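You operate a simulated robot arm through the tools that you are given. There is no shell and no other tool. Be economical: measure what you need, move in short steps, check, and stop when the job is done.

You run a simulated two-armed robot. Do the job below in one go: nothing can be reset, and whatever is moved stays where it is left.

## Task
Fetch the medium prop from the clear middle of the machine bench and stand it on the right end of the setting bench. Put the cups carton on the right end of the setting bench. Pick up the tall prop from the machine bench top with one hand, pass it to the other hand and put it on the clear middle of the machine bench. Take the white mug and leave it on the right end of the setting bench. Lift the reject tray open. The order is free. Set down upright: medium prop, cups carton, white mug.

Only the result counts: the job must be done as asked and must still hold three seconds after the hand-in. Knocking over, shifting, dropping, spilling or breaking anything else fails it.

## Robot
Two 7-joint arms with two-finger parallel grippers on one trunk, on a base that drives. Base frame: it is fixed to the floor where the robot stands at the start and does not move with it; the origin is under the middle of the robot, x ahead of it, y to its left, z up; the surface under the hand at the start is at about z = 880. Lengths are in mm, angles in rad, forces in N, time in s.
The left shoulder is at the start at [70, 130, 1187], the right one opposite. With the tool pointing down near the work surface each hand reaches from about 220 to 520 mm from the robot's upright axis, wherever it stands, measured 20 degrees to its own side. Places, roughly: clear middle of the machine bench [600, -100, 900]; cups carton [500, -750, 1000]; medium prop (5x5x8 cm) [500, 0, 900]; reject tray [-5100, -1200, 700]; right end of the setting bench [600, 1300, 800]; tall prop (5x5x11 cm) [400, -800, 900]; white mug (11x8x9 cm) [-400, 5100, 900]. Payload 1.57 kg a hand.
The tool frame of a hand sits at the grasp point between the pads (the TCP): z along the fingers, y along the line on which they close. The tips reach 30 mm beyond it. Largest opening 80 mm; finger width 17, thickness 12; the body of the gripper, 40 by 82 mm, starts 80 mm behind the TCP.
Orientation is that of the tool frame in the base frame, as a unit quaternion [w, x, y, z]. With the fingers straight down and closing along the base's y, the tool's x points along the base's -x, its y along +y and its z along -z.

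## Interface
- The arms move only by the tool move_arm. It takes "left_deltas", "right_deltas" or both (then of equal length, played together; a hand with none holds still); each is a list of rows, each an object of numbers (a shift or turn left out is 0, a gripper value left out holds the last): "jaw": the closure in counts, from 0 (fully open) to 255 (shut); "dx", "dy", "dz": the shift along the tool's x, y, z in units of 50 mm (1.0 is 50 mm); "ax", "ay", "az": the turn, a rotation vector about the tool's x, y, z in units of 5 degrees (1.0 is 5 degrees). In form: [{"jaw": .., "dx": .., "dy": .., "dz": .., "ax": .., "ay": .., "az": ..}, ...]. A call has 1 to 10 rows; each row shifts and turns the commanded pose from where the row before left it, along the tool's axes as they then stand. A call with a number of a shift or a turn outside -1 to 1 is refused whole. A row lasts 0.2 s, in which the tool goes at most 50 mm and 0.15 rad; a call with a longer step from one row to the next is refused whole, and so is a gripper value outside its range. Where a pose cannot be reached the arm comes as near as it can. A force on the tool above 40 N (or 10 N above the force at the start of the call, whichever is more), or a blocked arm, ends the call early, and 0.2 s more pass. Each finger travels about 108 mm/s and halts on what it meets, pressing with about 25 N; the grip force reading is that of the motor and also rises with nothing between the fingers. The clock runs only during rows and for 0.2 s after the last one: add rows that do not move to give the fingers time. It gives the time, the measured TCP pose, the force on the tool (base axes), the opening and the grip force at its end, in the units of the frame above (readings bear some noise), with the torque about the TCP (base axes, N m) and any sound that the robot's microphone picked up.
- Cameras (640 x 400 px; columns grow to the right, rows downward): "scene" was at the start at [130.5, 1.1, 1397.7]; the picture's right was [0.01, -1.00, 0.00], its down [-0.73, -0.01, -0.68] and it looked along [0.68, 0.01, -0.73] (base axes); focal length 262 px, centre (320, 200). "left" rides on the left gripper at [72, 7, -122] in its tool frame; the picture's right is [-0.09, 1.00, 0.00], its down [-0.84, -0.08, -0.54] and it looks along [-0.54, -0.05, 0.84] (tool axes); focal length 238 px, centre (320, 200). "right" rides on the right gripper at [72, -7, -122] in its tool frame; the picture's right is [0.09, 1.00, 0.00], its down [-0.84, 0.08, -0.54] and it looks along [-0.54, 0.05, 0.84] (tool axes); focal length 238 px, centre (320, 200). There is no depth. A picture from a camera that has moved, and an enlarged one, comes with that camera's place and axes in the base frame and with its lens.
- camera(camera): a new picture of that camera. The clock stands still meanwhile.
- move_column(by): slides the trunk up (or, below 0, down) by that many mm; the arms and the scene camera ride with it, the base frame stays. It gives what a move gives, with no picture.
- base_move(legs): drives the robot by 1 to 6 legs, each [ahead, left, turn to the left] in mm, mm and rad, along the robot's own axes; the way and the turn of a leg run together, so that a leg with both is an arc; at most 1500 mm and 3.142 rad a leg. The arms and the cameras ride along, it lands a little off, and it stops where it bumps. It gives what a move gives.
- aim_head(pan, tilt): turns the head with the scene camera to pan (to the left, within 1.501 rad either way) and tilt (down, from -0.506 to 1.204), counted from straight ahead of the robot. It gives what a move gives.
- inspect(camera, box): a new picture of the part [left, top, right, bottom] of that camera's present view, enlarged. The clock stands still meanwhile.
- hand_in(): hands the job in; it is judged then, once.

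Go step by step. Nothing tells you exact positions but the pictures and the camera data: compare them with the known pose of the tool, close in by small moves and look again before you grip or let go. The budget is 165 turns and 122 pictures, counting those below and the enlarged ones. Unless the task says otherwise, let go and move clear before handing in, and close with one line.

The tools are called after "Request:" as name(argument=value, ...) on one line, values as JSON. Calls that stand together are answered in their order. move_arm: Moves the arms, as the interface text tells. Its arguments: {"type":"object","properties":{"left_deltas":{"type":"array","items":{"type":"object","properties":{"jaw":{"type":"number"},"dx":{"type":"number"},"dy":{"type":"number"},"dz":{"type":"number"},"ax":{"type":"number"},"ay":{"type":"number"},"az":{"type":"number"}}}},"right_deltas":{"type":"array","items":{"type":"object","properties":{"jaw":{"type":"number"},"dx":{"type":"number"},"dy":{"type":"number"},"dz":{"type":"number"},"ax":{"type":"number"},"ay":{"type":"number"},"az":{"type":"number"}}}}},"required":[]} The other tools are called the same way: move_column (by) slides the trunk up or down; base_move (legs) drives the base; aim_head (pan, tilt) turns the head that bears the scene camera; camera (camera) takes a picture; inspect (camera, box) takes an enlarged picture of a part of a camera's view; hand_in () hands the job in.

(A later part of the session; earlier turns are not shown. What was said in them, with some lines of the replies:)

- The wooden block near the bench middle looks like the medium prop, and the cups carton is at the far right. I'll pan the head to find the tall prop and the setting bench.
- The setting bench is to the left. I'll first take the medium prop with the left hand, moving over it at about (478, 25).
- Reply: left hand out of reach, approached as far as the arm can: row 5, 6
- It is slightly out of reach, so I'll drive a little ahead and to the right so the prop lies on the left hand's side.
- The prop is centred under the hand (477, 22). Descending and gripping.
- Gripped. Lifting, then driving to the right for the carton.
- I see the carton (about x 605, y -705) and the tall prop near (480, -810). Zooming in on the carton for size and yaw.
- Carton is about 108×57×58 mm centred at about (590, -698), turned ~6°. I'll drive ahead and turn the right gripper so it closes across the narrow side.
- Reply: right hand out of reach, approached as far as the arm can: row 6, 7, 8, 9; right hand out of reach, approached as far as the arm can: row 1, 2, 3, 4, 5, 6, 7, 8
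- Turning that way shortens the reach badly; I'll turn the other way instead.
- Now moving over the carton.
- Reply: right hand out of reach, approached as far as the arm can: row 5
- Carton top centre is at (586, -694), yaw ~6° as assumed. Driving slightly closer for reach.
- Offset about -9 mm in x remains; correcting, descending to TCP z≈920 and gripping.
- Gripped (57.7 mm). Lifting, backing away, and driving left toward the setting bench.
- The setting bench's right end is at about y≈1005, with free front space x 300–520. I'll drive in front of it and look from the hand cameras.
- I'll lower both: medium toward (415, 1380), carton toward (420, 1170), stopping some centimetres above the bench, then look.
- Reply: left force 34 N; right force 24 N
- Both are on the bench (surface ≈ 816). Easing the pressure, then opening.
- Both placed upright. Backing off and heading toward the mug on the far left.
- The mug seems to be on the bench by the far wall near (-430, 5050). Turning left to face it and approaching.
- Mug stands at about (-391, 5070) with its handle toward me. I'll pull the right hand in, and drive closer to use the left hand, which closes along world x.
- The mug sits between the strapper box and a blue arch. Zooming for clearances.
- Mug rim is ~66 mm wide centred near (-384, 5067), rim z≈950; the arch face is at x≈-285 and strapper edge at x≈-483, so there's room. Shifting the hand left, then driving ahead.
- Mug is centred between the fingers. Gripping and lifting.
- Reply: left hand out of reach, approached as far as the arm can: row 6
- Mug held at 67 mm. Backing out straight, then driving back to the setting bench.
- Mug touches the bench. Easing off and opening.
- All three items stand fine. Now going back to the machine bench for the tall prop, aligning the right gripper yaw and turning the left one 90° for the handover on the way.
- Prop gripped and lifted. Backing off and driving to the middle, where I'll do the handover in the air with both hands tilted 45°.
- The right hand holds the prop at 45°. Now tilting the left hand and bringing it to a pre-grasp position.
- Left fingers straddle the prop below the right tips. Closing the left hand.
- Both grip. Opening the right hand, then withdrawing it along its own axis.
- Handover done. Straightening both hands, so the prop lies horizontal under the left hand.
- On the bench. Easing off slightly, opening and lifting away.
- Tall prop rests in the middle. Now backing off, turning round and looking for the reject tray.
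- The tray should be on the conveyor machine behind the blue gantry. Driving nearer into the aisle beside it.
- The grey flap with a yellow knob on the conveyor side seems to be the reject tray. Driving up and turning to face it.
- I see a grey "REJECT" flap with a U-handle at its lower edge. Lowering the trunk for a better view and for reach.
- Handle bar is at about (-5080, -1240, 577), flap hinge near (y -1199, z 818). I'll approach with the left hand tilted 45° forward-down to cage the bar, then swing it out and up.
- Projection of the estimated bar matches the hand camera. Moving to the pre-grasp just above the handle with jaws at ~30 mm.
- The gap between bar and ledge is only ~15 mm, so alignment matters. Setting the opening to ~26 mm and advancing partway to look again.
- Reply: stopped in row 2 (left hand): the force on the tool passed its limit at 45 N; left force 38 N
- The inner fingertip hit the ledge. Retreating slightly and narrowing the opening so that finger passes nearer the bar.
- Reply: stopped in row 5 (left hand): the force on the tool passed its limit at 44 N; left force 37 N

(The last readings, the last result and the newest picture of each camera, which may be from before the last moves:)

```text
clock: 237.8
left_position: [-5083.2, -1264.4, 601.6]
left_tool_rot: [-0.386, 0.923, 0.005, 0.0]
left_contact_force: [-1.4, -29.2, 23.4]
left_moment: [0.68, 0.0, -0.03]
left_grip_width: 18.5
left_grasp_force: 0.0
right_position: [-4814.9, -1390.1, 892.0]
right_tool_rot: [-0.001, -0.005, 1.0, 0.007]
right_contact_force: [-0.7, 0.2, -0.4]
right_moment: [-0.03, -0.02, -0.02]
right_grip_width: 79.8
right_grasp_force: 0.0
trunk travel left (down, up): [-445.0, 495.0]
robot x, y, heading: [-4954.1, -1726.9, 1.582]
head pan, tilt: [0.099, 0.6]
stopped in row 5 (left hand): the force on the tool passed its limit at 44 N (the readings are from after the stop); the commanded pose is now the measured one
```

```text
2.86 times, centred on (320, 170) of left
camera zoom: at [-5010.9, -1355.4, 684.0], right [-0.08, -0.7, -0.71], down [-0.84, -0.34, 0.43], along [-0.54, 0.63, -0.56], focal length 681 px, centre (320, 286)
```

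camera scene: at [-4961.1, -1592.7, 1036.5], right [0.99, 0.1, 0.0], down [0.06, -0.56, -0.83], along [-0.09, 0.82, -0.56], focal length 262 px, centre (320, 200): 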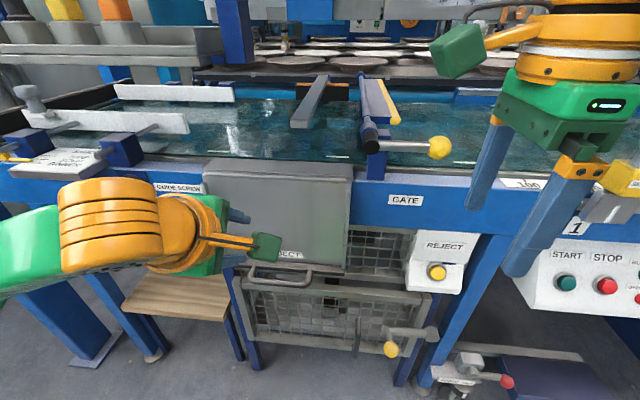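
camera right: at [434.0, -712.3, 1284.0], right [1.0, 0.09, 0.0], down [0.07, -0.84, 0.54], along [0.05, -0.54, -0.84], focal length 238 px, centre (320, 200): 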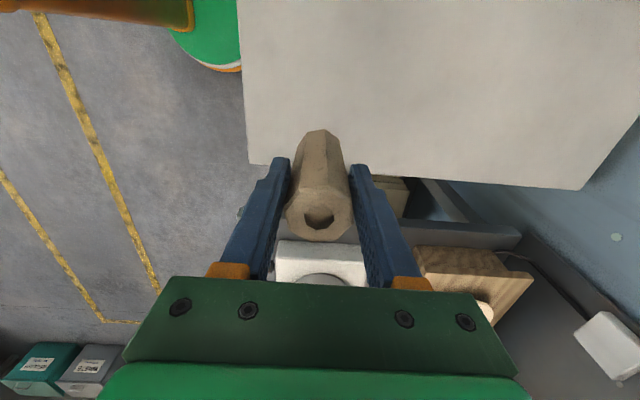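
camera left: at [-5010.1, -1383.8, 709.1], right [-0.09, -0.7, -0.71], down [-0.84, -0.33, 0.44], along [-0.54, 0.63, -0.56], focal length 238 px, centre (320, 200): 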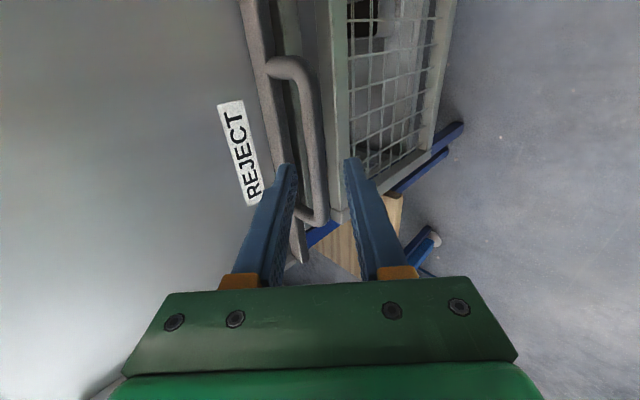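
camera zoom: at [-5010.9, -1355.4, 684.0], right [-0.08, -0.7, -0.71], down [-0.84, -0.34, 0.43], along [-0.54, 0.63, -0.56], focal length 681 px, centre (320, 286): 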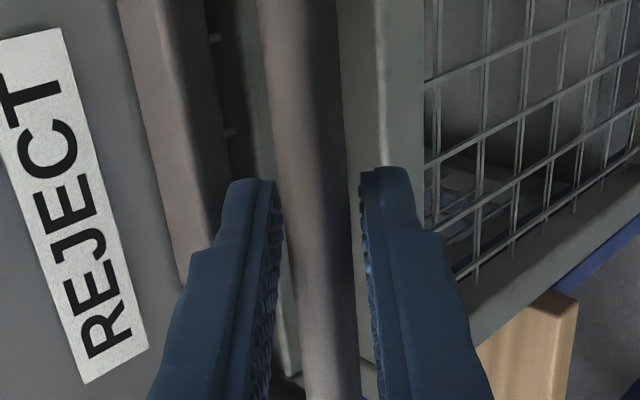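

The ledge overhangs the bar, so approaching from above doesn't fit. I'll back off, point the left hand horizontally forward with jaws closing vertically, and grip the bar with the fingertips.

Request:
move_arm(left_deltas=[{"dz": -0.7}, {"dz": -0.7}, {"jaw": 128}, {}])

Request:
move_arm(left_deltas=[{"ax": 1}, {"ax": 1}, {"ax": 1}, {"ax": 1}, {"ax": 1}, {"ax": 1}, {"ax": 1}, {"ax": 1}, {"ax": 1}])

Request:
camera(camera="left")

```text
clock: 238.8
left_position: [-5083.2, -1307.3, 644.3]
left_tool_rot: [-0.379, 0.925, 0.005, 0.0]
left_contact_force: [0.3, 0.1, -0.3]
left_moment: [0.0, 0.0, 0.01]
left_grip_width: 40.0
left_grasp_force: 0.0
right_position: [-4814.5, -1380.3, 887.8]
right_tool_rot: [0.0, -0.004, 1.0, 0.001]
right_contact_force: [-0.1, -0.1, 0.1]
right_moment: [0.0, 0.0, 0.02]
right_grip_width: 80.0
right_grasp_force: 0.0
trunk travel left (down, up): [-445.0, 495.0]
robot x, y, heading: [-4951.4, -1730.6, 1.581]
head pan, tilt: [0.099, 0.6]
```

```text
clock: 240.8
left_position: [-5076.6, -1306.6, 646.0]
left_tool_rot: [-0.489, 0.872, 0.001, 0.005]
left_contact_force: [1.3, 0.8, 0.0]
left_moment: [0.02, -0.02, -0.02]
left_grip_width: 39.6
left_grasp_force: 0.1
left hand out of reach, approached as far as the arm can: row 3, 4, 5, 6, 7, 8, 9
right_position: [-4816.0, -1379.2, 887.5]
right_tool_rot: [-0.001, -0.004, 1.0, 0.0]
right_contact_force: [-0.2, 1.3, 0.1]
right_moment: [0.0, -0.02, 0.01]
right_grip_width: 80.1
right_grasp_force: 0.1
trunk travel left (down, up): [-445.0, 495.0]
robot x, y, heading: [-4953.5, -1733.4, 1.576]
head pan, tilt: [0.099, 0.6]
```

```text
41 pictures are left
camera left: at [-5005.7, -1415.2, 704.4], right [-0.09, -0.52, -0.85], down [-0.84, -0.42, 0.34], along [-0.53, 0.75, -0.4], focal length 238 px, centre (320, 200)
```

left: 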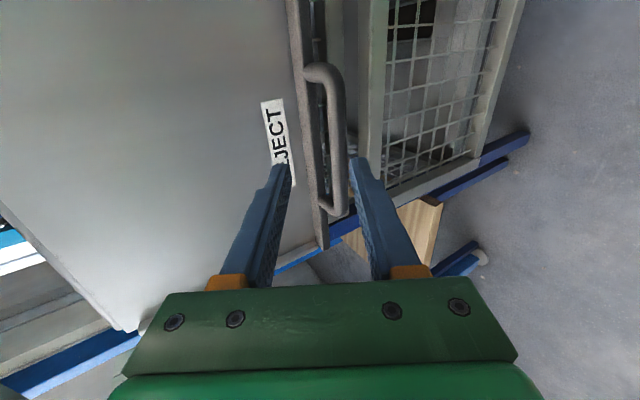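

The wrist reaches only ~58° tilt here. Lowering the trunk so the hand is nearer shoulder height should allow a flatter approach.

Request:
base_move(legs=[[-90, 0, 0]])

Request:
move_column(by=-220)

Request:
move_arm(left_deltas=[{"dy": -0.5, "dz": -0.3}, {"dy": -0.7, "dz": -0.4}, {"dy": -0.7, "dz": -0.4}, {"dy": -0.7, "dz": -0.4}, {"ax": 1}, {"ax": 1}, {"ax": 1}, {"ax": 1}, {"ax": 1}, {"ax": 1}])

```text
clock: 241.9
left_position: [-5076.5, -1396.8, 646.0]
left_tool_rot: [-0.488, 0.873, 0.0, 0.005]
left_contact_force: [0.8, 0.1, 0.6]
left_moment: [-0.01, 0.02, -0.02]
left_grip_width: 39.7
left_grasp_force: 0.0
right_position: [-4815.3, -1470.3, 886.6]
right_tool_rot: [0.0, -0.004, 1.0, 0.002]
right_contact_force: [0.1, 0.4, 1.3]
right_moment: [0.03, -0.01, -0.02]
right_grip_width: 79.9
right_grasp_force: 0.0
trunk travel left (down, up): [-445.0, 495.0]
robot x, y, heading: [-4955.7, -1821.3, 1.58]
head pan, tilt: [0.099, 0.6]
```

```text
clock: 244.2
left_position: [-5075.4, -1396.2, 427.0]
left_tool_rot: [-0.488, 0.873, 0.0, 0.005]
left_contact_force: [-0.5, 0.4, 0.2]
left_moment: [-0.08, -0.01, -0.01]
left_grip_width: 40.0
left_grasp_force: 0.2
right_position: [-4814.8, -1469.7, 667.8]
right_tool_rot: [0.0, -0.003, 1.0, 0.001]
right_contact_force: [-0.4, 0.4, -0.2]
right_moment: [0.0, -0.04, 0.02]
right_grip_width: 80.0
right_grasp_force: 0.0
trunk travel left (down, up): [-225.0, 715.0]
robot x, y, heading: [-4953.5, -1823.6, 1.574]
head pan, tilt: [0.099, 0.6]
```

```text
clock: 246.4
left_position: [-5053.7, -1385.6, 571.8]
left_tool_rot: [-0.681, 0.732, -0.009, 0.018]
left_contact_force: [0.1, -0.6, -0.7]
left_moment: [0.01, 0.02, -0.05]
left_grip_width: 39.9
left_grasp_force: 0.0
left hand out of reach, approached as far as the arm can: row 8, 9, 10
right_position: [-4814.0, -1469.1, 666.6]
right_tool_rot: [-0.002, -0.004, 1.0, 0.001]
right_contact_force: [-0.6, 0.1, -0.6]
right_moment: [0.0, 0.02, 0.01]
right_grip_width: 79.5
right_grasp_force: 0.0
trunk travel left (down, up): [-225.0, 715.0]
robot x, y, heading: [-4951.9, -1824.5, 1.582]
head pan, tilt: [0.099, 0.6]
```

Request:
move_arm(left_deltas=[{"ax": -1}, {"ax": -1, "dx": -0.5}, {}])

Request:
camera(camera="left")

Request:
camera(camera="scene")

```text
clock: 247.2
left_position: [-5079.3, -1385.0, 574.4]
left_tool_rot: [-0.613, 0.79, -0.01, 0.018]
left_contact_force: [1.1, 0.2, -0.5]
left_moment: [0.0, 0.0, 0.02]
left_grip_width: 39.8
left_grasp_force: 0.0
right_position: [-4814.1, -1470.0, 667.2]
right_tool_rot: [0.0, -0.005, 1.0, 0.0]
right_contact_force: [-0.2, 0.2, -0.7]
right_moment: [0.0, 0.02, 0.04]
right_grip_width: 80.1
right_grasp_force: 0.1
trunk travel left (down, up): [-225.0, 715.0]
robot x, y, heading: [-4950.6, -1818.6, 1.582]
head pan, tilt: [0.099, 0.6]
```

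```text
40 pictures are left
camera left: at [-5013.0, -1506.9, 598.4], right [-0.09, -0.24, -0.97], down [-0.86, -0.47, 0.2], along [-0.51, 0.85, -0.17], focal length 238 px, centre (320, 200)
```

left: 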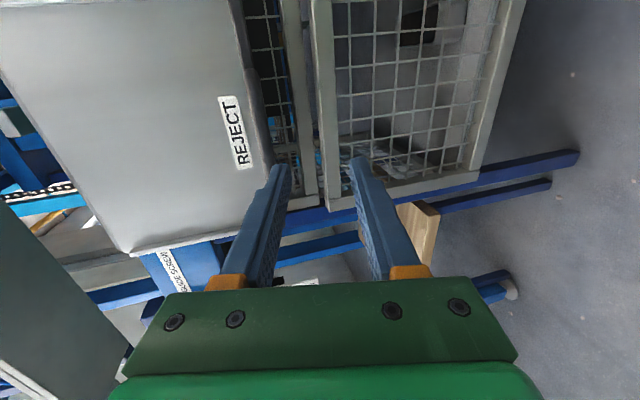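

```text
39 pictures are left
camera scene: at [-4961.0, -1683.0, 816.5], right [0.99, 0.11, 0.0], down [0.06, -0.56, -0.82], along [-0.09, 0.82, -0.57], focal length 262 px, centre (320, 200)
```

scene: 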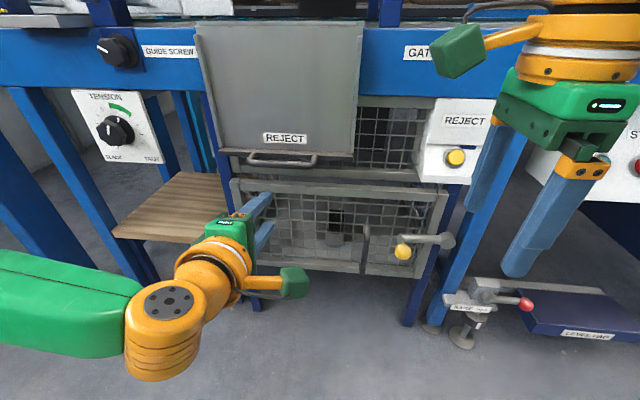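

Request:
inspect(camera="left", box=[200, 20, 330, 220])

Request:
inspect(camera="scene", box=[210, 110, 350, 210])

```text
2.00 times, centred on (265, 120) of left
camera zoom: at [-5013.0, -1506.9, 598.4], right [-0.09, -0.24, -0.97], down [-0.86, -0.47, 0.2], along [-0.51, 0.85, -0.17], focal length 477 px, centre (430, 360)
```

zoom: 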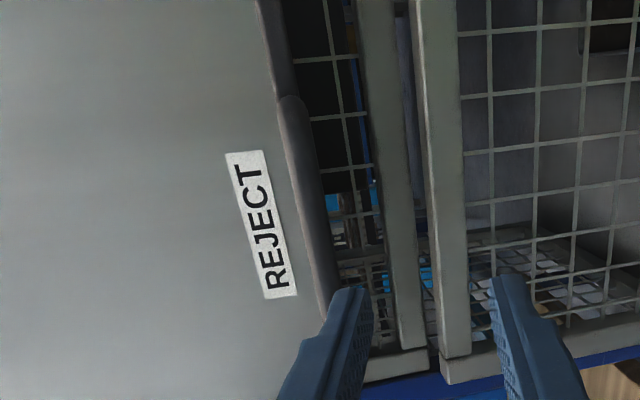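

```text
4.00 times, centred on (280, 160) of scene
camera zoom: at [-4961.0, -1683.0, 816.5], right [0.99, 0.11, 0.0], down [0.06, -0.56, -0.82], along [-0.09, 0.82, -0.57], focal length 1048 px, centre (480, 360)
```

zoom: 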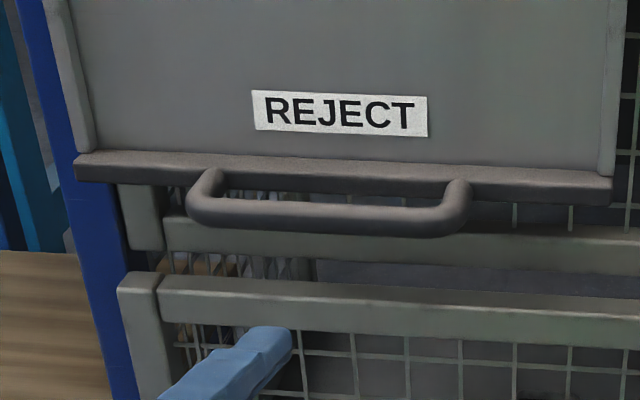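

Now it's clear: the handle protrudes horizontally, with the bar at about (y -1262, z 599). The near-horizontal hand is ideal; aligning on its line and driving back in.

Request:
move_arm(left_deltas=[{"dz": -0.52, "dy": -0.32}, {"dz": -0.52, "dy": -0.32}, {}])

Request:
base_move(legs=[[90, 0, 0]])

Request:
camera(camera="left")

Request:
inspect(camera="scene", box=[180, 90, 380, 250])

```text
clock: 248.0
left_position: [-5076.8, -1409.8, 625.4]
left_tool_rot: [-0.613, 0.79, -0.009, 0.017]
left_contact_force: [-0.4, 0.3, -0.1]
left_moment: [0.01, -0.03, 0.01]
left_grip_width: 39.7
left_grasp_force: 0.0
left hand out of reach, approached as far as the arm can: row 1, 2
right_position: [-4814.0, -1469.5, 665.8]
right_tool_rot: [-0.001, -0.005, 1.0, 0.0]
right_contact_force: [-0.2, 0.7, -0.6]
right_moment: [0.01, -0.05, -0.03]
right_grip_width: 80.1
right_grasp_force: 0.1
trunk travel left (down, up): [-225.0, 715.0]
robot x, y, heading: [-4950.2, -1821.7, 1.583]
head pan, tilt: [0.099, 0.6]
```

```text
clock: 249.1
left_position: [-5077.2, -1319.1, 625.1]
left_tool_rot: [-0.613, 0.79, -0.01, 0.017]
left_contact_force: [0.6, -0.7, 1.2]
left_moment: [-0.02, 0.0, -0.01]
left_grip_width: 39.9
left_grasp_force: 0.2
right_position: [-4813.3, -1378.8, 667.1]
right_tool_rot: [-0.001, -0.003, 1.0, 0.0]
right_contact_force: [0.2, 0.3, 0.5]
right_moment: [-0.02, -0.02, 0.0]
right_grip_width: 80.1
right_grasp_force: 0.0
trunk travel left (down, up): [-225.0, 715.0]
robot x, y, heading: [-4953.1, -1729.2, 1.578]
head pan, tilt: [0.099, 0.6]
```

```text
36 pictures are left
camera left: at [-5010.2, -1441.0, 649.8], right [-0.09, -0.24, -0.97], down [-0.86, -0.47, 0.2], along [-0.5, 0.85, -0.17], focal length 238 px, centre (320, 200)
```

left: 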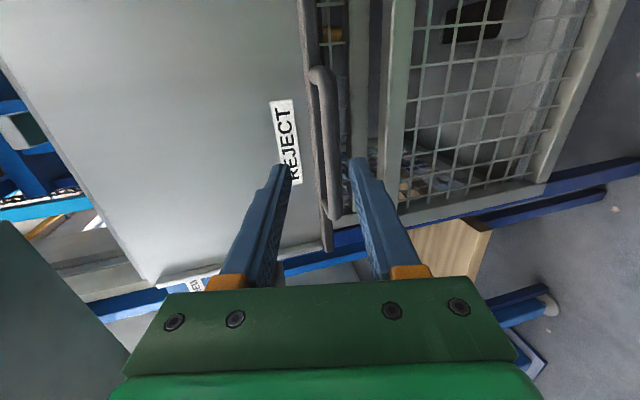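

```text
2.50 times, centred on (280, 170) of scene
camera zoom: at [-4961.6, -1592.7, 816.5], right [0.99, 0.11, 0.0], down [0.06, -0.56, -0.82], along [-0.09, 0.82, -0.57], focal length 655 px, centre (420, 275)
```

zoom: 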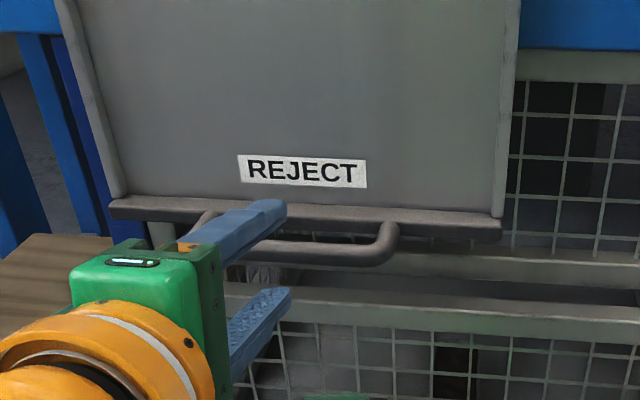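

Request:
move_arm(left_deltas=[{"dy": 0.19}, {"dz": 0.3}, {"dz": 0.3}, {"dz": 0.26}, {}])

Request:
camera(camera="left")

```text
clock: 250.3
left_position: [-5072.8, -1273.9, 609.1]
left_tool_rot: [-0.613, 0.789, -0.01, 0.017]
left_contact_force: [-0.5, 0.0, 0.0]
left_moment: [0.0, -0.02, -0.06]
left_grip_width: 39.8
left_grasp_force: 0.1
left hand out of reach, approached as far as the arm can: row 1
right_position: [-4815.3, -1379.0, 667.4]
right_tool_rot: [0.0, -0.003, 1.0, 0.001]
right_contact_force: [0.1, 0.2, -0.2]
right_moment: [0.03, 0.0, -0.02]
right_grip_width: 80.1
right_grasp_force: 0.0
trunk travel left (down, up): [-225.0, 715.0]
robot x, y, heading: [-4954.6, -1729.0, 1.578]
head pan, tilt: [0.099, 0.6]
```

```text
34 pictures are left
camera left: at [-5006.2, -1397.2, 634.0], right [-0.09, -0.24, -0.97], down [-0.86, -0.47, 0.2], along [-0.51, 0.85, -0.17], focal length 238 px, centre (320, 200)
```

left: 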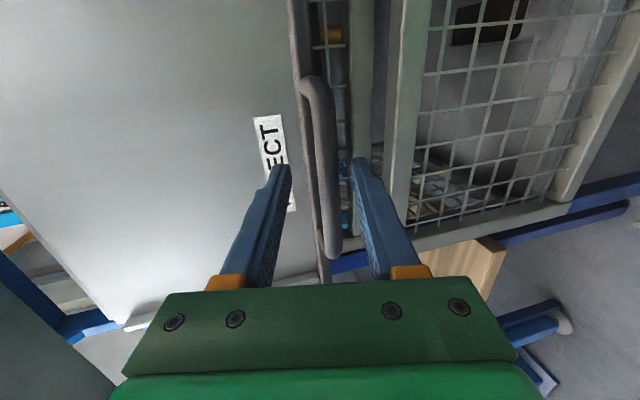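

Request:
move_arm(left_deltas=[{"dy": 0.08}, {"jaw": 255}, {}, {}, {}])

Request:
camera(camera="left")

```text
clock: 251.5
left_position: [-5073.4, -1275.4, 603.8]
left_tool_rot: [-0.612, 0.791, -0.011, 0.018]
left_contact_force: [1.4, -7.0, -9.7]
left_moment: [-0.15, 0.19, 0.27]
left_grip_width: 13.7
left_grasp_force: 30.2
right_position: [-4814.7, -1379.1, 666.9]
right_tool_rot: [-0.001, -0.002, 1.0, -0.001]
right_contact_force: [-0.7, -0.4, 0.2]
right_moment: [-0.04, -0.05, -0.01]
right_grip_width: 80.1
right_grasp_force: 0.0
trunk travel left (down, up): [-225.0, 715.0]
robot x, y, heading: [-4953.0, -1729.4, 1.578]
head pan, tilt: [0.099, 0.6]
```

```text
33 pictures are left
camera left: at [-5005.9, -1398.5, 629.2], right [-0.09, -0.25, -0.97], down [-0.86, -0.47, 0.2], along [-0.5, 0.85, -0.17], focal length 238 px, centre (320, 200)
```

left: 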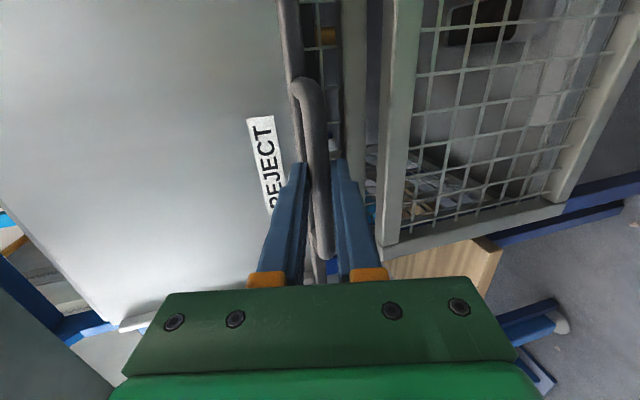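

The bar is gripped (13.7 mm). Starting the opening arc with three small steps.

Request:
move_arm(left_deltas=[{"dz": -0.384, "dy": -0.069, "ax": -1}, {"dz": -0.384, "dy": -0.069, "ax": -1}, {"dz": -0.384, "dy": -0.069, "ax": -1}])

Request:
camera(camera="scene")

```text
clock: 252.3
left_position: [-5072.3, -1320.0, 623.7]
left_tool_rot: [-0.518, 0.855, -0.016, 0.017]
left_contact_force: [4.6, -4.7, -10.0]
left_moment: [-0.02, -0.18, 0.48]
left_grip_width: 13.8
left_grasp_force: 30.1
right_position: [-4813.8, -1379.1, 665.9]
right_tool_rot: [-0.001, -0.003, 1.0, 0.0]
right_contact_force: [0.6, -0.6, -0.4]
right_moment: [0.02, -0.01, -0.04]
right_grip_width: 79.6
right_grasp_force: 0.0
trunk travel left (down, up): [-225.0, 715.0]
robot x, y, heading: [-4955.7, -1730.9, 1.579]
head pan, tilt: [0.099, 0.6]
stopped in row 3 (left hand): the force on the tool passed its limit at 43 N (the readings are from after the stop); the commanded pose is now the measured one
```

```text
32 pictures are left
camera scene: at [-4960.6, -1592.8, 816.7], right [0.99, 0.1, 0.0], down [0.06, -0.56, -0.82], along [-0.09, 0.82, -0.57], focal length 262 px, centre (320, 200)
```

scene: 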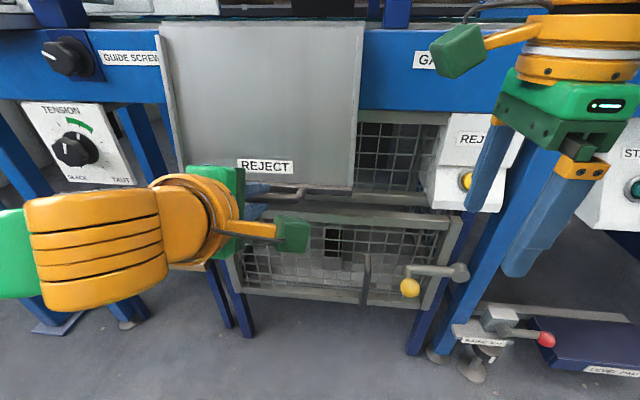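

The flap swings outward. Continuing with slower steps.

Request:
move_arm(left_deltas=[{"dz": -0.19, "dy": -0.03, "ax": -0.5}, {"dz": -0.19, "dy": -0.03, "ax": -0.5}, {"dz": -0.19, "dy": -0.03, "ax": -0.5}, {"dz": -0.19, "dy": -0.03, "ax": -0.5}, {"dz": -0.19, "dy": -0.03, "ax": -0.5}, {"dz": -0.19, "dy": -0.03, "ax": -0.5}])

```text
clock: 253.2
left_position: [-5074.5, -1343.5, 641.7]
left_tool_rot: [-0.454, 0.89, -0.019, 0.015]
left_contact_force: [5.5, -4.2, -5.9]
left_moment: [-0.12, -0.13, 0.79]
left_grip_width: 13.9
left_grasp_force: 30.3
right_position: [-4813.6, -1379.1, 667.6]
right_tool_rot: [-0.001, -0.003, 1.0, -0.001]
right_contact_force: [0.5, -0.5, 0.5]
right_moment: [0.03, 0.02, -0.02]
right_grip_width: 79.8
right_grasp_force: 0.0
trunk travel left (down, up): [-225.0, 715.0]
robot x, y, heading: [-4951.2, -1731.6, 1.576]
head pan, tilt: [0.099, 0.6]
stopped in row 4 (left hand): the force on the tool passed its limit at 44 N (the readings are from after the stop); the commanded pose is now the measured one
```

Request:
move_arm(left_deltas=[{"jaw": 198}, {}, {"dz": -0.18, "dy": -0.02, "ax": -0.5}, {"dz": -0.18, "dy": -0.02, "ax": -0.5}, {"dz": -0.18, "dy": -0.02, "ax": -0.5}, {"dz": -0.18, "dy": -0.02, "ax": -0.5}, {"dz": -0.18, "dy": -0.02, "ax": -0.5}, {"dz": -0.18, "dy": -0.02, "ax": -0.5}, {"dz": -0.18, "dy": -0.02, "ax": -0.5}, {"dz": -0.18, "dy": -0.02, "ax": -0.5}])

Request:
camera(camera="scene")

```text
clock: 255.3
left_position: [-5078.3, -1388.0, 699.4]
left_tool_rot: [-0.294, 0.956, -0.021, 0.013]
left_contact_force: [0.5, 1.1, -0.6]
left_moment: [0.0, -0.03, 0.0]
left_grip_width: 18.4
left_grasp_force: 0.1
right_position: [-4813.2, -1379.7, 668.1]
right_tool_rot: [-0.001, -0.002, 1.0, 0.001]
right_contact_force: [-0.7, -1.2, 0.0]
right_moment: [0.01, 0.0, -0.03]
right_grip_width: 80.0
right_grasp_force: 0.0
trunk travel left (down, up): [-225.0, 715.0]
robot x, y, heading: [-4953.1, -1731.5, 1.576]
head pan, tilt: [0.099, 0.6]
```

```text
31 pictures are left
camera scene: at [-4960.8, -1593.4, 816.5], right [0.99, 0.1, 0.0], down [0.06, -0.56, -0.83], along [-0.09, 0.82, -0.56], focal length 262 px, centre (320, 200)
```

scene: 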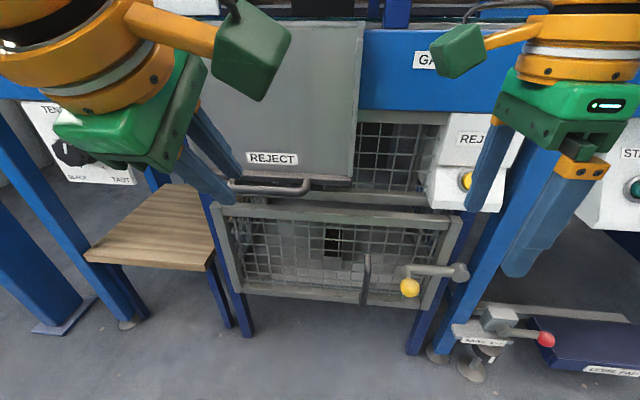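

The loosened grip slipped off and the flap closed again, so it needs a firm grip (pull is along the fingers). Returning to the pre-grasp with yaw corrected.

Request:
move_arm(left_deltas=[{"dy": 0.42, "dz": 0.6, "jaw": 128}, {"dy": 0.42, "dz": 0.6, "ay": -0.42, "az": -0.38}, {"ax": 1}, {"ax": 1}, {"ax": 1}, {"ax": 1}, {"ax": 1}, {"ax": 1}, {"ax": 1}, {"ax": 1}])

Request:
camera(camera="left")

```text
clock: 257.6
left_position: [-5059.6, -1367.5, 655.8]
left_tool_rot: [-0.604, 0.797, 0.001, -0.001]
left_contact_force: [-0.1, 0.6, 0.2]
left_moment: [-0.03, -0.01, 0.04]
left_grip_width: 39.8
left_grasp_force: 0.1
left hand out of reach, approached as far as the arm can: row 8, 9, 10
right_position: [-4813.8, -1379.9, 667.3]
right_tool_rot: [-0.001, -0.003, 1.0, 0.0]
right_contact_force: [0.4, -0.1, 0.3]
right_moment: [0.02, -0.01, 0.02]
right_grip_width: 79.9
right_grasp_force: 0.0
trunk travel left (down, up): [-225.0, 715.0]
robot x, y, heading: [-4952.7, -1727.9, 1.573]
head pan, tilt: [0.099, 0.6]
```

```text
30 pictures are left
camera left: at [-4987.4, -1486.6, 683.2], right [-0.09, -0.27, -0.96], down [-0.84, -0.5, 0.22], along [-0.54, 0.82, -0.18], focal length 238 px, centre (320, 200)
```

left: 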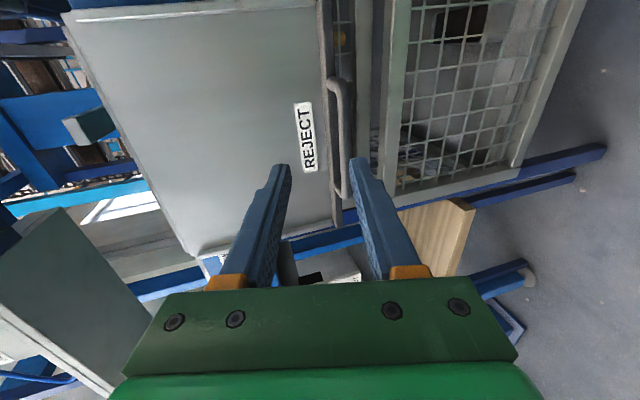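

Request:
move_arm(left_deltas=[{"dx": -0.15, "dy": 0.27, "dz": 0.4}, {"dx": -0.15, "dy": 0.26, "dz": 0.4}, {"dz": 0.3}, {}])

Request:
camera(camera="left")

```text
clock: 258.6
left_position: [-5072.3, -1315.1, 621.5]
left_tool_rot: [-0.603, 0.798, -0.001, -0.001]
left_contact_force: [-0.8, 0.3, -0.3]
left_moment: [-0.01, 0.0, -0.03]
left_grip_width: 39.7
left_grasp_force: 0.1
left hand out of reach, approached as far as the arm can: row 1, 2
right_position: [-4813.7, -1380.4, 667.4]
right_tool_rot: [-0.001, -0.003, 1.0, 0.002]
right_contact_force: [-0.3, 0.0, 0.2]
right_moment: [0.0, 0.0, 0.01]
right_grip_width: 80.0
right_grasp_force: 0.1
trunk travel left (down, up): [-225.0, 715.0]
robot x, y, heading: [-4950.8, -1732.4, 1.576]
head pan, tilt: [0.099, 0.6]
```

```text
29 pictures are left
camera left: at [-4999.7, -1434.7, 647.9], right [-0.09, -0.27, -0.96], down [-0.84, -0.5, 0.22], along [-0.54, 0.82, -0.18], focal length 238 px, centre (320, 200)
```

left: 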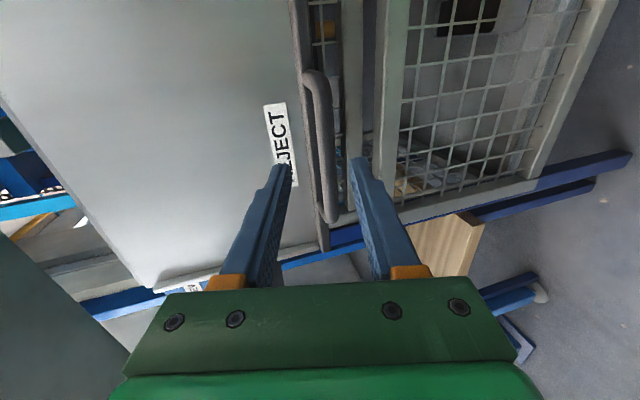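

Request:
move_arm(left_deltas=[{"dy": 0.08, "dz": 0.3}, {"dz": 0.3}, {"dz": 0.3}, {}, {"jaw": 255}, {}, {}, {}])

Request:
move_arm(left_deltas=[{"dz": -0.11, "dy": -0.012, "ax": -0.3}, {"dz": -0.11, "dy": -0.012, "ax": -0.3}, {"dz": -0.11, "dy": -0.012, "ax": -0.3}, {"dz": -0.11, "dy": -0.012, "ax": -0.3}, {"dz": -0.11, "dy": -0.012, "ax": -0.3}, {"dz": -0.11, "dy": -0.012, "ax": -0.3}, {"dz": -0.11, "dy": -0.012, "ax": -0.3}, {"dz": -0.11, "dy": -0.012, "ax": -0.3}, {"dz": -0.11, "dy": -0.012, "ax": -0.3}, {"dz": -0.11, "dy": -0.012, "ax": -0.3}])

```text
clock: 260.4
left_position: [-5071.5, -1274.4, 604.3]
left_tool_rot: [-0.602, 0.798, -0.001, 0.0]
left_contact_force: [2.8, -18.6, -23.1]
left_moment: [-0.39, 0.0, 0.28]
left_grip_width: 13.7
left_grasp_force: 30.3
right_position: [-4815.2, -1380.9, 667.8]
right_tool_rot: [0.0, -0.003, 1.0, 0.0]
right_contact_force: [1.0, -0.4, 0.7]
right_moment: [0.0, 0.02, 0.03]
right_grip_width: 80.3
right_grasp_force: 0.0
trunk travel left (down, up): [-225.0, 715.0]
robot x, y, heading: [-4949.7, -1732.8, 1.577]
head pan, tilt: [0.099, 0.6]
```

```text
clock: 261.3
left_position: [-5070.4, -1290.9, 610.5]
left_tool_rot: [-0.56, 0.828, 0.0, 0.0]
left_contact_force: [-1.1, -5.2, -13.8]
left_moment: [-0.08, -0.15, 0.01]
left_grip_width: 13.4
left_grasp_force: 29.9
right_position: [-4813.9, -1378.9, 667.7]
right_tool_rot: [0.0, -0.002, 1.0, 0.0]
right_contact_force: [0.2, -0.4, -0.4]
right_moment: [0.01, 0.0, -0.03]
right_grip_width: 79.9
right_grasp_force: 0.0
trunk travel left (down, up): [-225.0, 715.0]
robot x, y, heading: [-4951.6, -1732.6, 1.578]
head pan, tilt: [0.099, 0.6]
stopped in row 4 (left hand): the force on the tool passed its limit at 42 N (the readings are from after the stop); the commanded pose is now the measured one
```

Request:
move_arm(left_deltas=[{"dy": 0.06}, {"dz": -0.11, "dy": -0.008, "ax": -0.3}, {"dz": -0.11, "dy": -0.008, "ax": -0.3}, {"dz": -0.11, "dy": -0.008, "ax": -0.3}, {"dz": -0.11, "dy": -0.008, "ax": -0.3}, {"dz": -0.11, "dy": -0.008, "ax": -0.3}, {"dz": -0.11, "dy": -0.008, "ax": -0.3}, {"dz": -0.11, "dy": -0.008, "ax": -0.3}, {"dz": -0.11, "dy": -0.008, "ax": -0.3}, {"dz": -0.11, "dy": -0.008, "ax": -0.3}])

```text
clock: 263.5
left_position: [-5071.3, -1334.9, 636.3]
left_tool_rot: [-0.463, 0.887, 0.0, -0.001]
left_contact_force: [-4.7, 8.7, 11.1]
left_moment: [0.28, 0.0, 0.16]
left_grip_width: 13.7
left_grasp_force: 30.3
right_position: [-4814.6, -1380.7, 668.2]
right_tool_rot: [0.0, -0.002, 1.0, 0.002]
right_contact_force: [0.5, 0.4, -0.2]
right_moment: [0.03, 0.01, 0.04]
right_grip_width: 80.1
right_grasp_force: 0.1
trunk travel left (down, up): [-225.0, 715.0]
robot x, y, heading: [-4952.4, -1729.7, 1.581]
head pan, tilt: [0.099, 0.6]
```

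Request:
move_arm(left_deltas=[{"dz": -0.127, "dy": -0.03, "ax": -0.35}, {"dz": -0.127, "dy": -0.02, "ax": -0.35}, {"dz": -0.127, "dy": -0.014, "ax": -0.35}, {"dz": -0.127, "dy": -0.014, "ax": -0.35}, {"dz": -0.127, "dy": -0.014, "ax": -0.35}, {"dz": -0.127, "dy": -0.014, "ax": -0.35}, {"dz": -0.127, "dy": -0.014, "ax": -0.35}, {"dz": -0.127, "dy": -0.014, "ax": -0.35}, {"dz": -0.127, "dy": -0.014, "ax": -0.35}, {"dz": -0.127, "dy": -0.014, "ax": -0.35}])

Request:
camera(camera="scene")

```text
clock: 264.7
left_position: [-5070.9, -1355.9, 655.9]
left_tool_rot: [-0.395, 0.919, -0.003, -0.001]
left_contact_force: [-2.3, -6.3, -9.8]
left_moment: [-0.1, -0.67, -0.24]
left_grip_width: 13.7
left_grasp_force: 30.1
right_position: [-4815.5, -1381.4, 667.7]
right_tool_rot: [-0.001, -0.004, 1.0, 0.001]
right_contact_force: [0.1, 0.1, 0.3]
right_moment: [0.01, 0.02, 0.02]
right_grip_width: 80.1
right_grasp_force: 0.1
trunk travel left (down, up): [-225.0, 715.0]
robot x, y, heading: [-4953.3, -1733.5, 1.574]
head pan, tilt: [0.099, 0.6]
stopped in row 5 (left hand): the force on the tool passed its limit at 42 N (the readings are from after the stop); the commanded pose is now the measured one
```

```text
28 pictures are left
camera scene: at [-4962.1, -1593.7, 816.8], right [0.99, 0.11, 0.0], down [0.06, -0.56, -0.82], along [-0.09, 0.82, -0.57], focal length 262 px, centre (320, 200)
```

scene: 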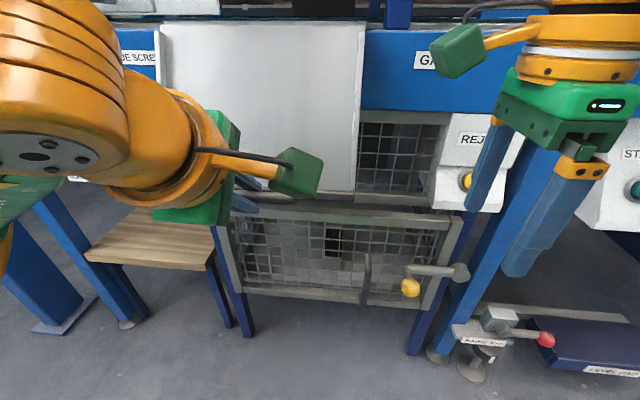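

Request:
move_arm(left_deltas=[{"dy": 0.05}, {"dz": -0.127, "dy": -0.008, "ax": -0.35}, {"dz": -0.127, "dy": -0.008, "ax": -0.35}, {"dz": -0.127, "dy": -0.008, "ax": -0.35}, {"dz": -0.127, "dy": -0.008, "ax": -0.35}, {"dz": -0.127, "dy": -0.008, "ax": -0.35}, {"dz": -0.127, "dy": -0.008, "ax": -0.35}, {"dz": -0.127, "dy": -0.008, "ax": -0.35}, {"dz": -0.127, "dy": -0.008, "ax": -0.35}, {"dz": -0.127, "dy": -0.008, "ax": -0.35}])

```text
clock: 266.9
left_position: [-5070.6, -1389.6, 698.6]
left_tool_rot: [-0.264, 0.964, -0.003, -0.002]
left_contact_force: [-6.3, 5.5, 1.8]
left_moment: [-0.01, 0.17, 0.46]
left_grip_width: 13.5
left_grasp_force: 30.2
right_position: [-4814.3, -1379.7, 665.9]
right_tool_rot: [0.0, -0.002, 1.0, 0.0]
right_contact_force: [0.2, -0.8, -0.5]
right_moment: [-0.01, 0.01, 0.01]
right_grip_width: 80.0
right_grasp_force: 0.1
trunk travel left (down, up): [-225.0, 715.0]
robot x, y, heading: [-4953.4, -1734.1, 1.575]
head pan, tilt: [0.099, 0.6]
```

Request:
move_arm(left_deltas=[{"dz": -0.145, "dy": -0.01, "ax": -0.4}, {"dz": -0.145, "dy": -0.01, "ax": -0.4}, {"dz": -0.145, "dy": -0.01, "ax": -0.4}, {"dz": -0.145, "dy": -0.01, "ax": -0.4}, {"dz": -0.145, "dy": -0.01, "ax": -0.4}, {"dz": -0.145, "dy": -0.01, "ax": -0.4}, {"dz": -0.145, "dy": -0.01, "ax": -0.4}, {"dz": -0.145, "dy": -0.01, "ax": -0.4}, {"dz": -0.145, "dy": -0.01, "ax": -0.4}, {"dz": -0.145, "dy": -0.01, "ax": -0.4}])

Request:
camera(camera="scene")

```text
clock: 268.8
left_position: [-5070.5, -1407.1, 735.9]
left_tool_rot: [-0.132, 0.991, 0.001, -0.002]
left_contact_force: [-0.5, 18.5, 6.7]
left_moment: [0.45, 0.06, 0.21]
left_grip_width: 14.0
left_grasp_force: 30.2
left hand out of reach, approached as far as the arm can: row 7, 8, 9
right_position: [-4813.4, -1377.0, 665.9]
right_tool_rot: [-0.001, -0.002, 1.0, -0.001]
right_contact_force: [0.4, 0.0, -0.4]
right_moment: [-0.03, -0.01, 0.01]
right_grip_width: 80.0
right_grasp_force: 0.1
trunk travel left (down, up): [-225.0, 715.0]
robot x, y, heading: [-4953.3, -1732.5, 1.575]
head pan, tilt: [0.099, 0.6]
stopped in row 9 (left hand): the force on the tool passed its limit at 48 N (the readings are from after the stop); the commanded pose is now the measured one
```

```text
27 pictures are left
camera scene: at [-4960.4, -1590.1, 816.1], right [0.99, 0.1, 0.0], down [0.06, -0.57, -0.82], along [-0.09, 0.82, -0.57], focal length 262 px, centre (320, 200)
```

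scene: 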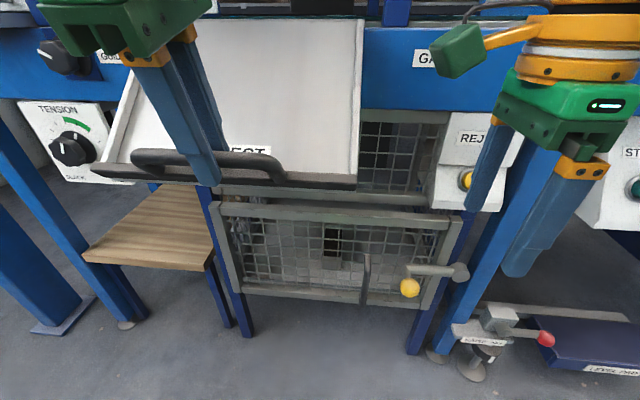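

The flap is ~60° open and the arm is near its limit; the rest of the arc is mostly vertical, so I'll use the trunk.

Request:
move_column(by=25)

```text
clock: 269.5
left_position: [-5070.7, -1415.8, 762.6]
left_tool_rot: [-0.131, 0.991, -0.001, -0.002]
left_contact_force: [2.2, -29.5, -12.2]
left_moment: [-0.55, -0.18, 0.14]
left_grip_width: 13.7
left_grasp_force: 30.7
right_position: [-4813.7, -1385.0, 695.3]
right_tool_rot: [-0.001, -0.003, 1.0, 0.003]
right_contact_force: [-0.1, 0.5, 0.2]
right_moment: [0.02, -0.01, 0.0]
right_grip_width: 79.9
right_grasp_force: 0.1
trunk travel left (down, up): [-250.0, 690.0]
robot x, y, heading: [-4953.2, -1731.4, 1.58]
head pan, tilt: [0.099, 0.6]
```

Request:
move_arm(left_deltas=[{"dy": 0.06, "ax": -0.3}, {"dy": 0.06, "ax": -0.3}, {"ax": -0.4}, {}])

Request:
move_column(by=25)

```text
clock: 270.4
left_position: [-5070.6, -1410.1, 746.4]
left_tool_rot: [-0.097, 0.995, 0.0, -0.002]
left_contact_force: [-0.8, 23.7, 7.6]
left_moment: [0.53, 0.28, 0.26]
left_grip_width: 13.6
left_grasp_force: 30.0
left hand out of reach, approached as far as the arm can: row 2, 3
right_position: [-4812.3, -1375.3, 691.0]
right_tool_rot: [-0.001, -0.001, 1.0, -0.001]
right_contact_force: [-0.5, 0.2, 0.3]
right_moment: [0.02, -0.03, 0.01]
right_grip_width: 80.0
right_grasp_force: 0.1
trunk travel left (down, up): [-250.0, 690.0]
robot x, y, heading: [-4952.1, -1732.2, 1.569]
head pan, tilt: [0.099, 0.6]
stopped in row 4 (left hand): the force on the tool passed its limit at 44 N (the readings are from after the stop); the commanded pose is now the measured one
```

```text
clock: 271.1
left_position: [-5069.9, -1418.2, 774.9]
left_tool_rot: [-0.096, 0.995, 0.0, -0.002]
left_contact_force: [1.5, -12.8, -5.9]
left_moment: [-0.18, 0.01, 0.04]
left_grip_width: 13.8
left_grasp_force: 31.4
right_position: [-4812.8, -1380.5, 719.3]
right_tool_rot: [-0.001, -0.002, 1.0, 0.001]
right_contact_force: [-0.2, -1.0, 0.4]
right_moment: [-0.01, -0.01, 0.01]
right_grip_width: 79.9
right_grasp_force: 0.1
trunk travel left (down, up): [-275.0, 665.0]
robot x, y, heading: [-4950.6, -1727.8, 1.574]
head pan, tilt: [0.099, 0.6]
```

Request:
move_column(by=30)

Request:
camera(camera="scene")

```text
clock: 271.8
left_position: [-5070.0, -1423.7, 806.3]
left_tool_rot: [-0.1, 0.995, 0.0, -0.001]
left_contact_force: [3.2, -36.3, -5.9]
left_moment: [-0.63, -0.37, 0.02]
left_grip_width: 14.0
left_grasp_force: 30.2
right_position: [-4812.2, -1386.0, 751.6]
right_tool_rot: [-0.001, -0.002, 1.0, 0.006]
right_contact_force: [0.1, 0.1, 0.5]
right_moment: [0.0, 0.01, 0.02]
right_grip_width: 79.9
right_grasp_force: 0.1
trunk travel left (down, up): [-305.0, 635.0]
robot x, y, heading: [-4948.7, -1727.1, 1.576]
head pan, tilt: [0.099, 0.6]
```

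```text
26 pictures are left
camera scene: at [-4960.1, -1600.8, 898.1], right [0.99, 0.1, 0.0], down [0.06, -0.55, -0.83], along [-0.08, 0.83, -0.56], focal length 262 px, centre (320, 200)
```

scene: 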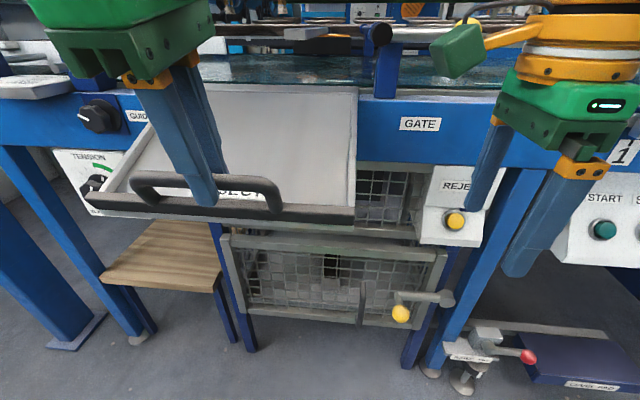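

Request:
base_move(legs=[[-8, 0, 0]])

Request:
move_column(by=25)

```text
clock: 272.6
left_position: [-5070.2, -1423.5, 803.4]
left_tool_rot: [-0.097, 0.995, 0.001, -0.001]
left_contact_force: [1.5, -8.1, -4.0]
left_moment: [-0.05, 0.49, 0.19]
left_grip_width: 14.0
left_grasp_force: 30.3
right_position: [-4813.5, -1387.6, 747.4]
right_tool_rot: [-0.002, -0.001, 1.0, 0.002]
right_contact_force: [0.6, 0.4, 0.9]
right_moment: [0.02, 0.03, -0.01]
right_grip_width: 80.2
right_grasp_force: 0.0
trunk travel left (down, up): [-305.0, 635.0]
robot x, y, heading: [-4950.5, -1740.1, 1.575]
head pan, tilt: [0.099, 0.6]
```

```text
clock: 273.3
left_position: [-5069.6, -1424.4, 829.7]
left_tool_rot: [-0.098, 0.995, 0.0, -0.001]
left_contact_force: [0.3, -11.8, 0.4]
left_moment: [-0.06, 0.15, 0.03]
left_grip_width: 13.8
left_grasp_force: 30.1
right_position: [-4812.8, -1389.1, 773.3]
right_tool_rot: [-0.001, -0.001, 1.0, 0.003]
right_contact_force: [0.9, 0.7, -0.1]
right_moment: [-0.04, 0.0, -0.03]
right_grip_width: 79.9
right_grasp_force: 0.0
trunk travel left (down, up): [-330.0, 610.0]
robot x, y, heading: [-4951.3, -1737.9, 1.576]
head pan, tilt: [0.099, 0.6]
```

Request:
move_column(by=25)

Request:
move_column(by=20)

Request:
camera(camera="scene")

```text
clock: 274.0
left_position: [-5069.7, -1424.3, 855.7]
left_tool_rot: [-0.099, 0.995, 0.001, -0.001]
left_contact_force: [0.5, -4.9, 6.5]
left_moment: [0.06, 0.23, 0.01]
left_grip_width: 13.8
left_grasp_force: 30.3
right_position: [-4812.5, -1388.5, 797.0]
right_tool_rot: [-0.001, 0.0, 1.0, 0.001]
right_contact_force: [-1.0, 0.4, 0.5]
right_moment: [0.02, 0.02, 0.01]
right_grip_width: 80.1
right_grasp_force: 0.1
trunk travel left (down, up): [-355.0, 585.0]
robot x, y, heading: [-4952.7, -1733.9, 1.572]
head pan, tilt: [0.099, 0.6]
```

```text
clock: 274.6
left_position: [-5070.9, -1421.2, 873.9]
left_tool_rot: [-0.097, 0.995, 0.001, -0.001]
left_contact_force: [-1.4, 6.5, 7.2]
left_moment: [0.3, 0.06, -0.01]
left_grip_width: 13.8
left_grasp_force: 30.7
right_position: [-4813.3, -1385.0, 817.6]
right_tool_rot: [-0.001, 0.0, 1.0, 0.0]
right_contact_force: [-0.7, -0.1, 0.3]
right_moment: [-0.02, -0.01, -0.01]
right_grip_width: 80.1
right_grasp_force: 0.0
trunk travel left (down, up): [-375.0, 565.0]
robot x, y, heading: [-4952.3, -1736.5, 1.578]
head pan, tilt: [0.099, 0.6]
```

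```text
25 pictures are left
camera scene: at [-4960.2, -1598.3, 966.5], right [0.99, 0.1, 0.0], down [0.06, -0.56, -0.82], along [-0.08, 0.82, -0.57], focal length 262 px, centre (320, 200)
```

scene: 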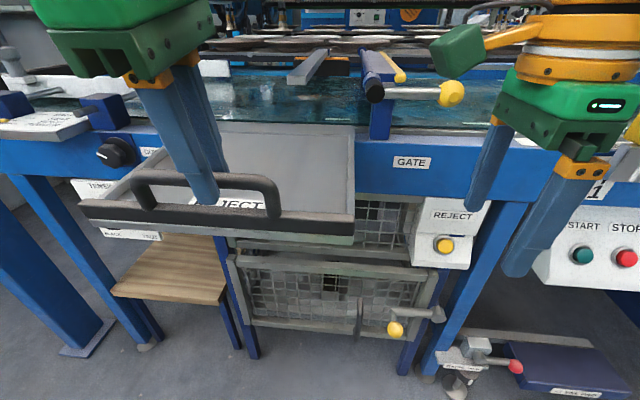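

Request:
base_move(legs=[[6, 0, 0]])

Request:
move_column(by=25)

```text
clock: 275.4
left_position: [-5070.2, -1421.1, 874.6]
left_tool_rot: [-0.099, 0.995, 0.001, -0.001]
left_contact_force: [0.0, -10.0, 9.3]
left_moment: [-0.28, -0.28, -0.15]
left_grip_width: 13.8
left_grasp_force: 30.2
right_position: [-4812.6, -1383.3, 818.8]
right_tool_rot: [-0.001, -0.002, 1.0, 0.002]
right_contact_force: [-1.1, 0.3, 0.2]
right_moment: [0.04, 0.0, -0.02]
right_grip_width: 80.1
right_grasp_force: 0.1
trunk travel left (down, up): [-375.0, 565.0]
robot x, y, heading: [-4954.3, -1735.1, 1.574]
head pan, tilt: [0.099, 0.6]
```

```text
clock: 276.0
left_position: [-5069.8, -1417.2, 890.8]
left_tool_rot: [-0.087, 0.996, -0.001, -0.003]
left_contact_force: [-1.9, -0.6, -4.7]
left_moment: [-0.16, -0.45, -0.11]
left_grip_width: 13.7
left_grasp_force: 29.9
right_position: [-4813.3, -1380.1, 838.1]
right_tool_rot: [0.0, -0.001, 1.0, 0.001]
right_contact_force: [0.0, 1.1, 0.3]
right_moment: [0.02, 0.03, -0.03]
right_grip_width: 79.9
right_grasp_force: 0.0
trunk travel left (down, up): [-396.0, 544.0]
robot x, y, heading: [-4953.1, -1732.9, 1.574]
head pan, tilt: [0.099, 0.6]
stopped: the force on the tool passed its limit at 61 N (the readings are from after the stop); the commanded pose is now the measured one
```

It hit what seems to be its end stop (~97°). Opening the jaws and checking if it stays.

Request:
move_arm(left_deltas=[{"jaw": 190}, {"jaw": 100}, {"jaw": 60}, {}, {}])

Request:
camera(camera="scene")

```text
clock: 277.2
left_position: [-5070.7, -1418.8, 891.8]
left_tool_rot: [-0.088, 0.996, -0.001, -0.003]
left_contact_force: [-0.2, -0.2, -0.2]
left_moment: [-0.03, 0.0, 0.0]
left_grip_width: 61.0
left_grasp_force: 0.0
right_position: [-4812.2, -1381.1, 837.6]
right_tool_rot: [-0.001, -0.002, 1.0, 0.001]
right_contact_force: [1.2, 0.6, -0.8]
right_moment: [-0.02, -0.02, -0.02]
right_grip_width: 80.1
right_grasp_force: 0.0
trunk travel left (down, up): [-396.0, 544.0]
robot x, y, heading: [-4955.5, -1732.2, 1.57]
head pan, tilt: [0.099, 0.6]
```

```text
24 pictures are left
camera scene: at [-4960.4, -1593.6, 987.4], right [0.99, 0.1, 0.0], down [0.06, -0.56, -0.82], along [-0.08, 0.82, -0.57], focal length 262 px, centre (320, 200)
```

scene: 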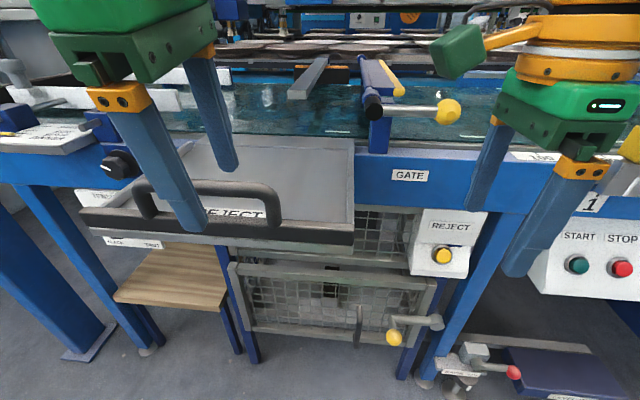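

It stays without force. Raising the trunk to withdraw the hand clear, then backing off.

Request:
move_column(by=110)

Request:
base_move(legs=[[-250, 0, 0]])

Request:
camera(camera="scene")

```text
clock: 278.6
left_position: [-5069.8, -1418.3, 1001.2]
left_tool_rot: [-0.088, 0.996, -0.002, -0.003]
left_contact_force: [0.4, -0.2, -0.1]
left_moment: [0.01, 0.01, 0.02]
left_grip_width: 61.2
left_grasp_force: 0.0
right_position: [-4813.4, -1380.8, 948.1]
right_tool_rot: [-0.001, -0.002, 1.0, 0.001]
right_contact_force: [0.6, 0.0, -0.3]
right_moment: [0.0, 0.0, 0.02]
right_grip_width: 79.9
right_grasp_force: 0.0
trunk travel left (down, up): [-506.0, 434.0]
robot x, y, heading: [-4948.8, -1734.1, 1.572]
head pan, tilt: [0.099, 0.6]
```

```text
clock: 280.4
left_position: [-5069.8, -1671.2, 1001.0]
left_tool_rot: [-0.088, 0.996, -0.001, -0.003]
left_contact_force: [-0.3, 0.4, -0.3]
left_moment: [-0.02, 0.01, 0.01]
left_grip_width: 61.2
left_grasp_force: 0.0
right_position: [-4811.5, -1633.6, 947.6]
right_tool_rot: [0.0, -0.002, 1.0, 0.0]
right_contact_force: [-0.3, -0.1, -0.4]
right_moment: [0.0, 0.02, -0.01]
right_grip_width: 80.0
right_grasp_force: 0.1
trunk travel left (down, up): [-506.0, 434.0]
robot x, y, heading: [-4952.7, -1987.1, 1.569]
head pan, tilt: [0.099, 0.6]
```

```text
23 pictures are left
camera scene: at [-4959.8, -1846.3, 1097.4], right [0.99, 0.1, 0.0], down [0.06, -0.56, -0.82], along [-0.08, 0.82, -0.57], focal length 262 px, centre (320, 200)
```

scene: 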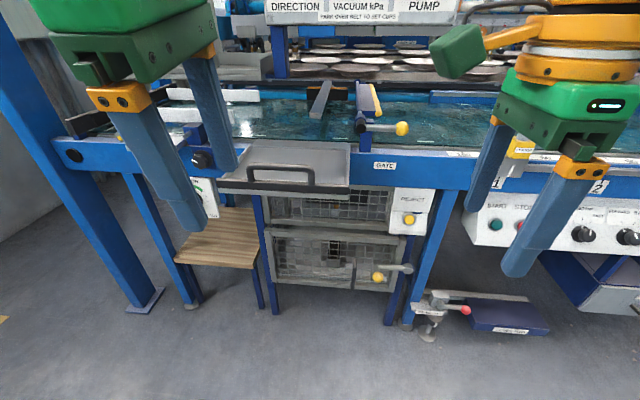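

The tray stays open at about horizontal and everything else was checked after it was placed, so I'm handing in.

Request:
hand_in()

```text
The job is handed in.
```

I did all five parts and handed the job in; it returned no verdict. The medium prop, cups carton and white mug stand upright on the right end of the setting bench. The tall prop was passed from right hand to left and lies on its side in the clear middle of the machine bench. The reject tray is lifted open, and it stayed open after I let go and backed away.
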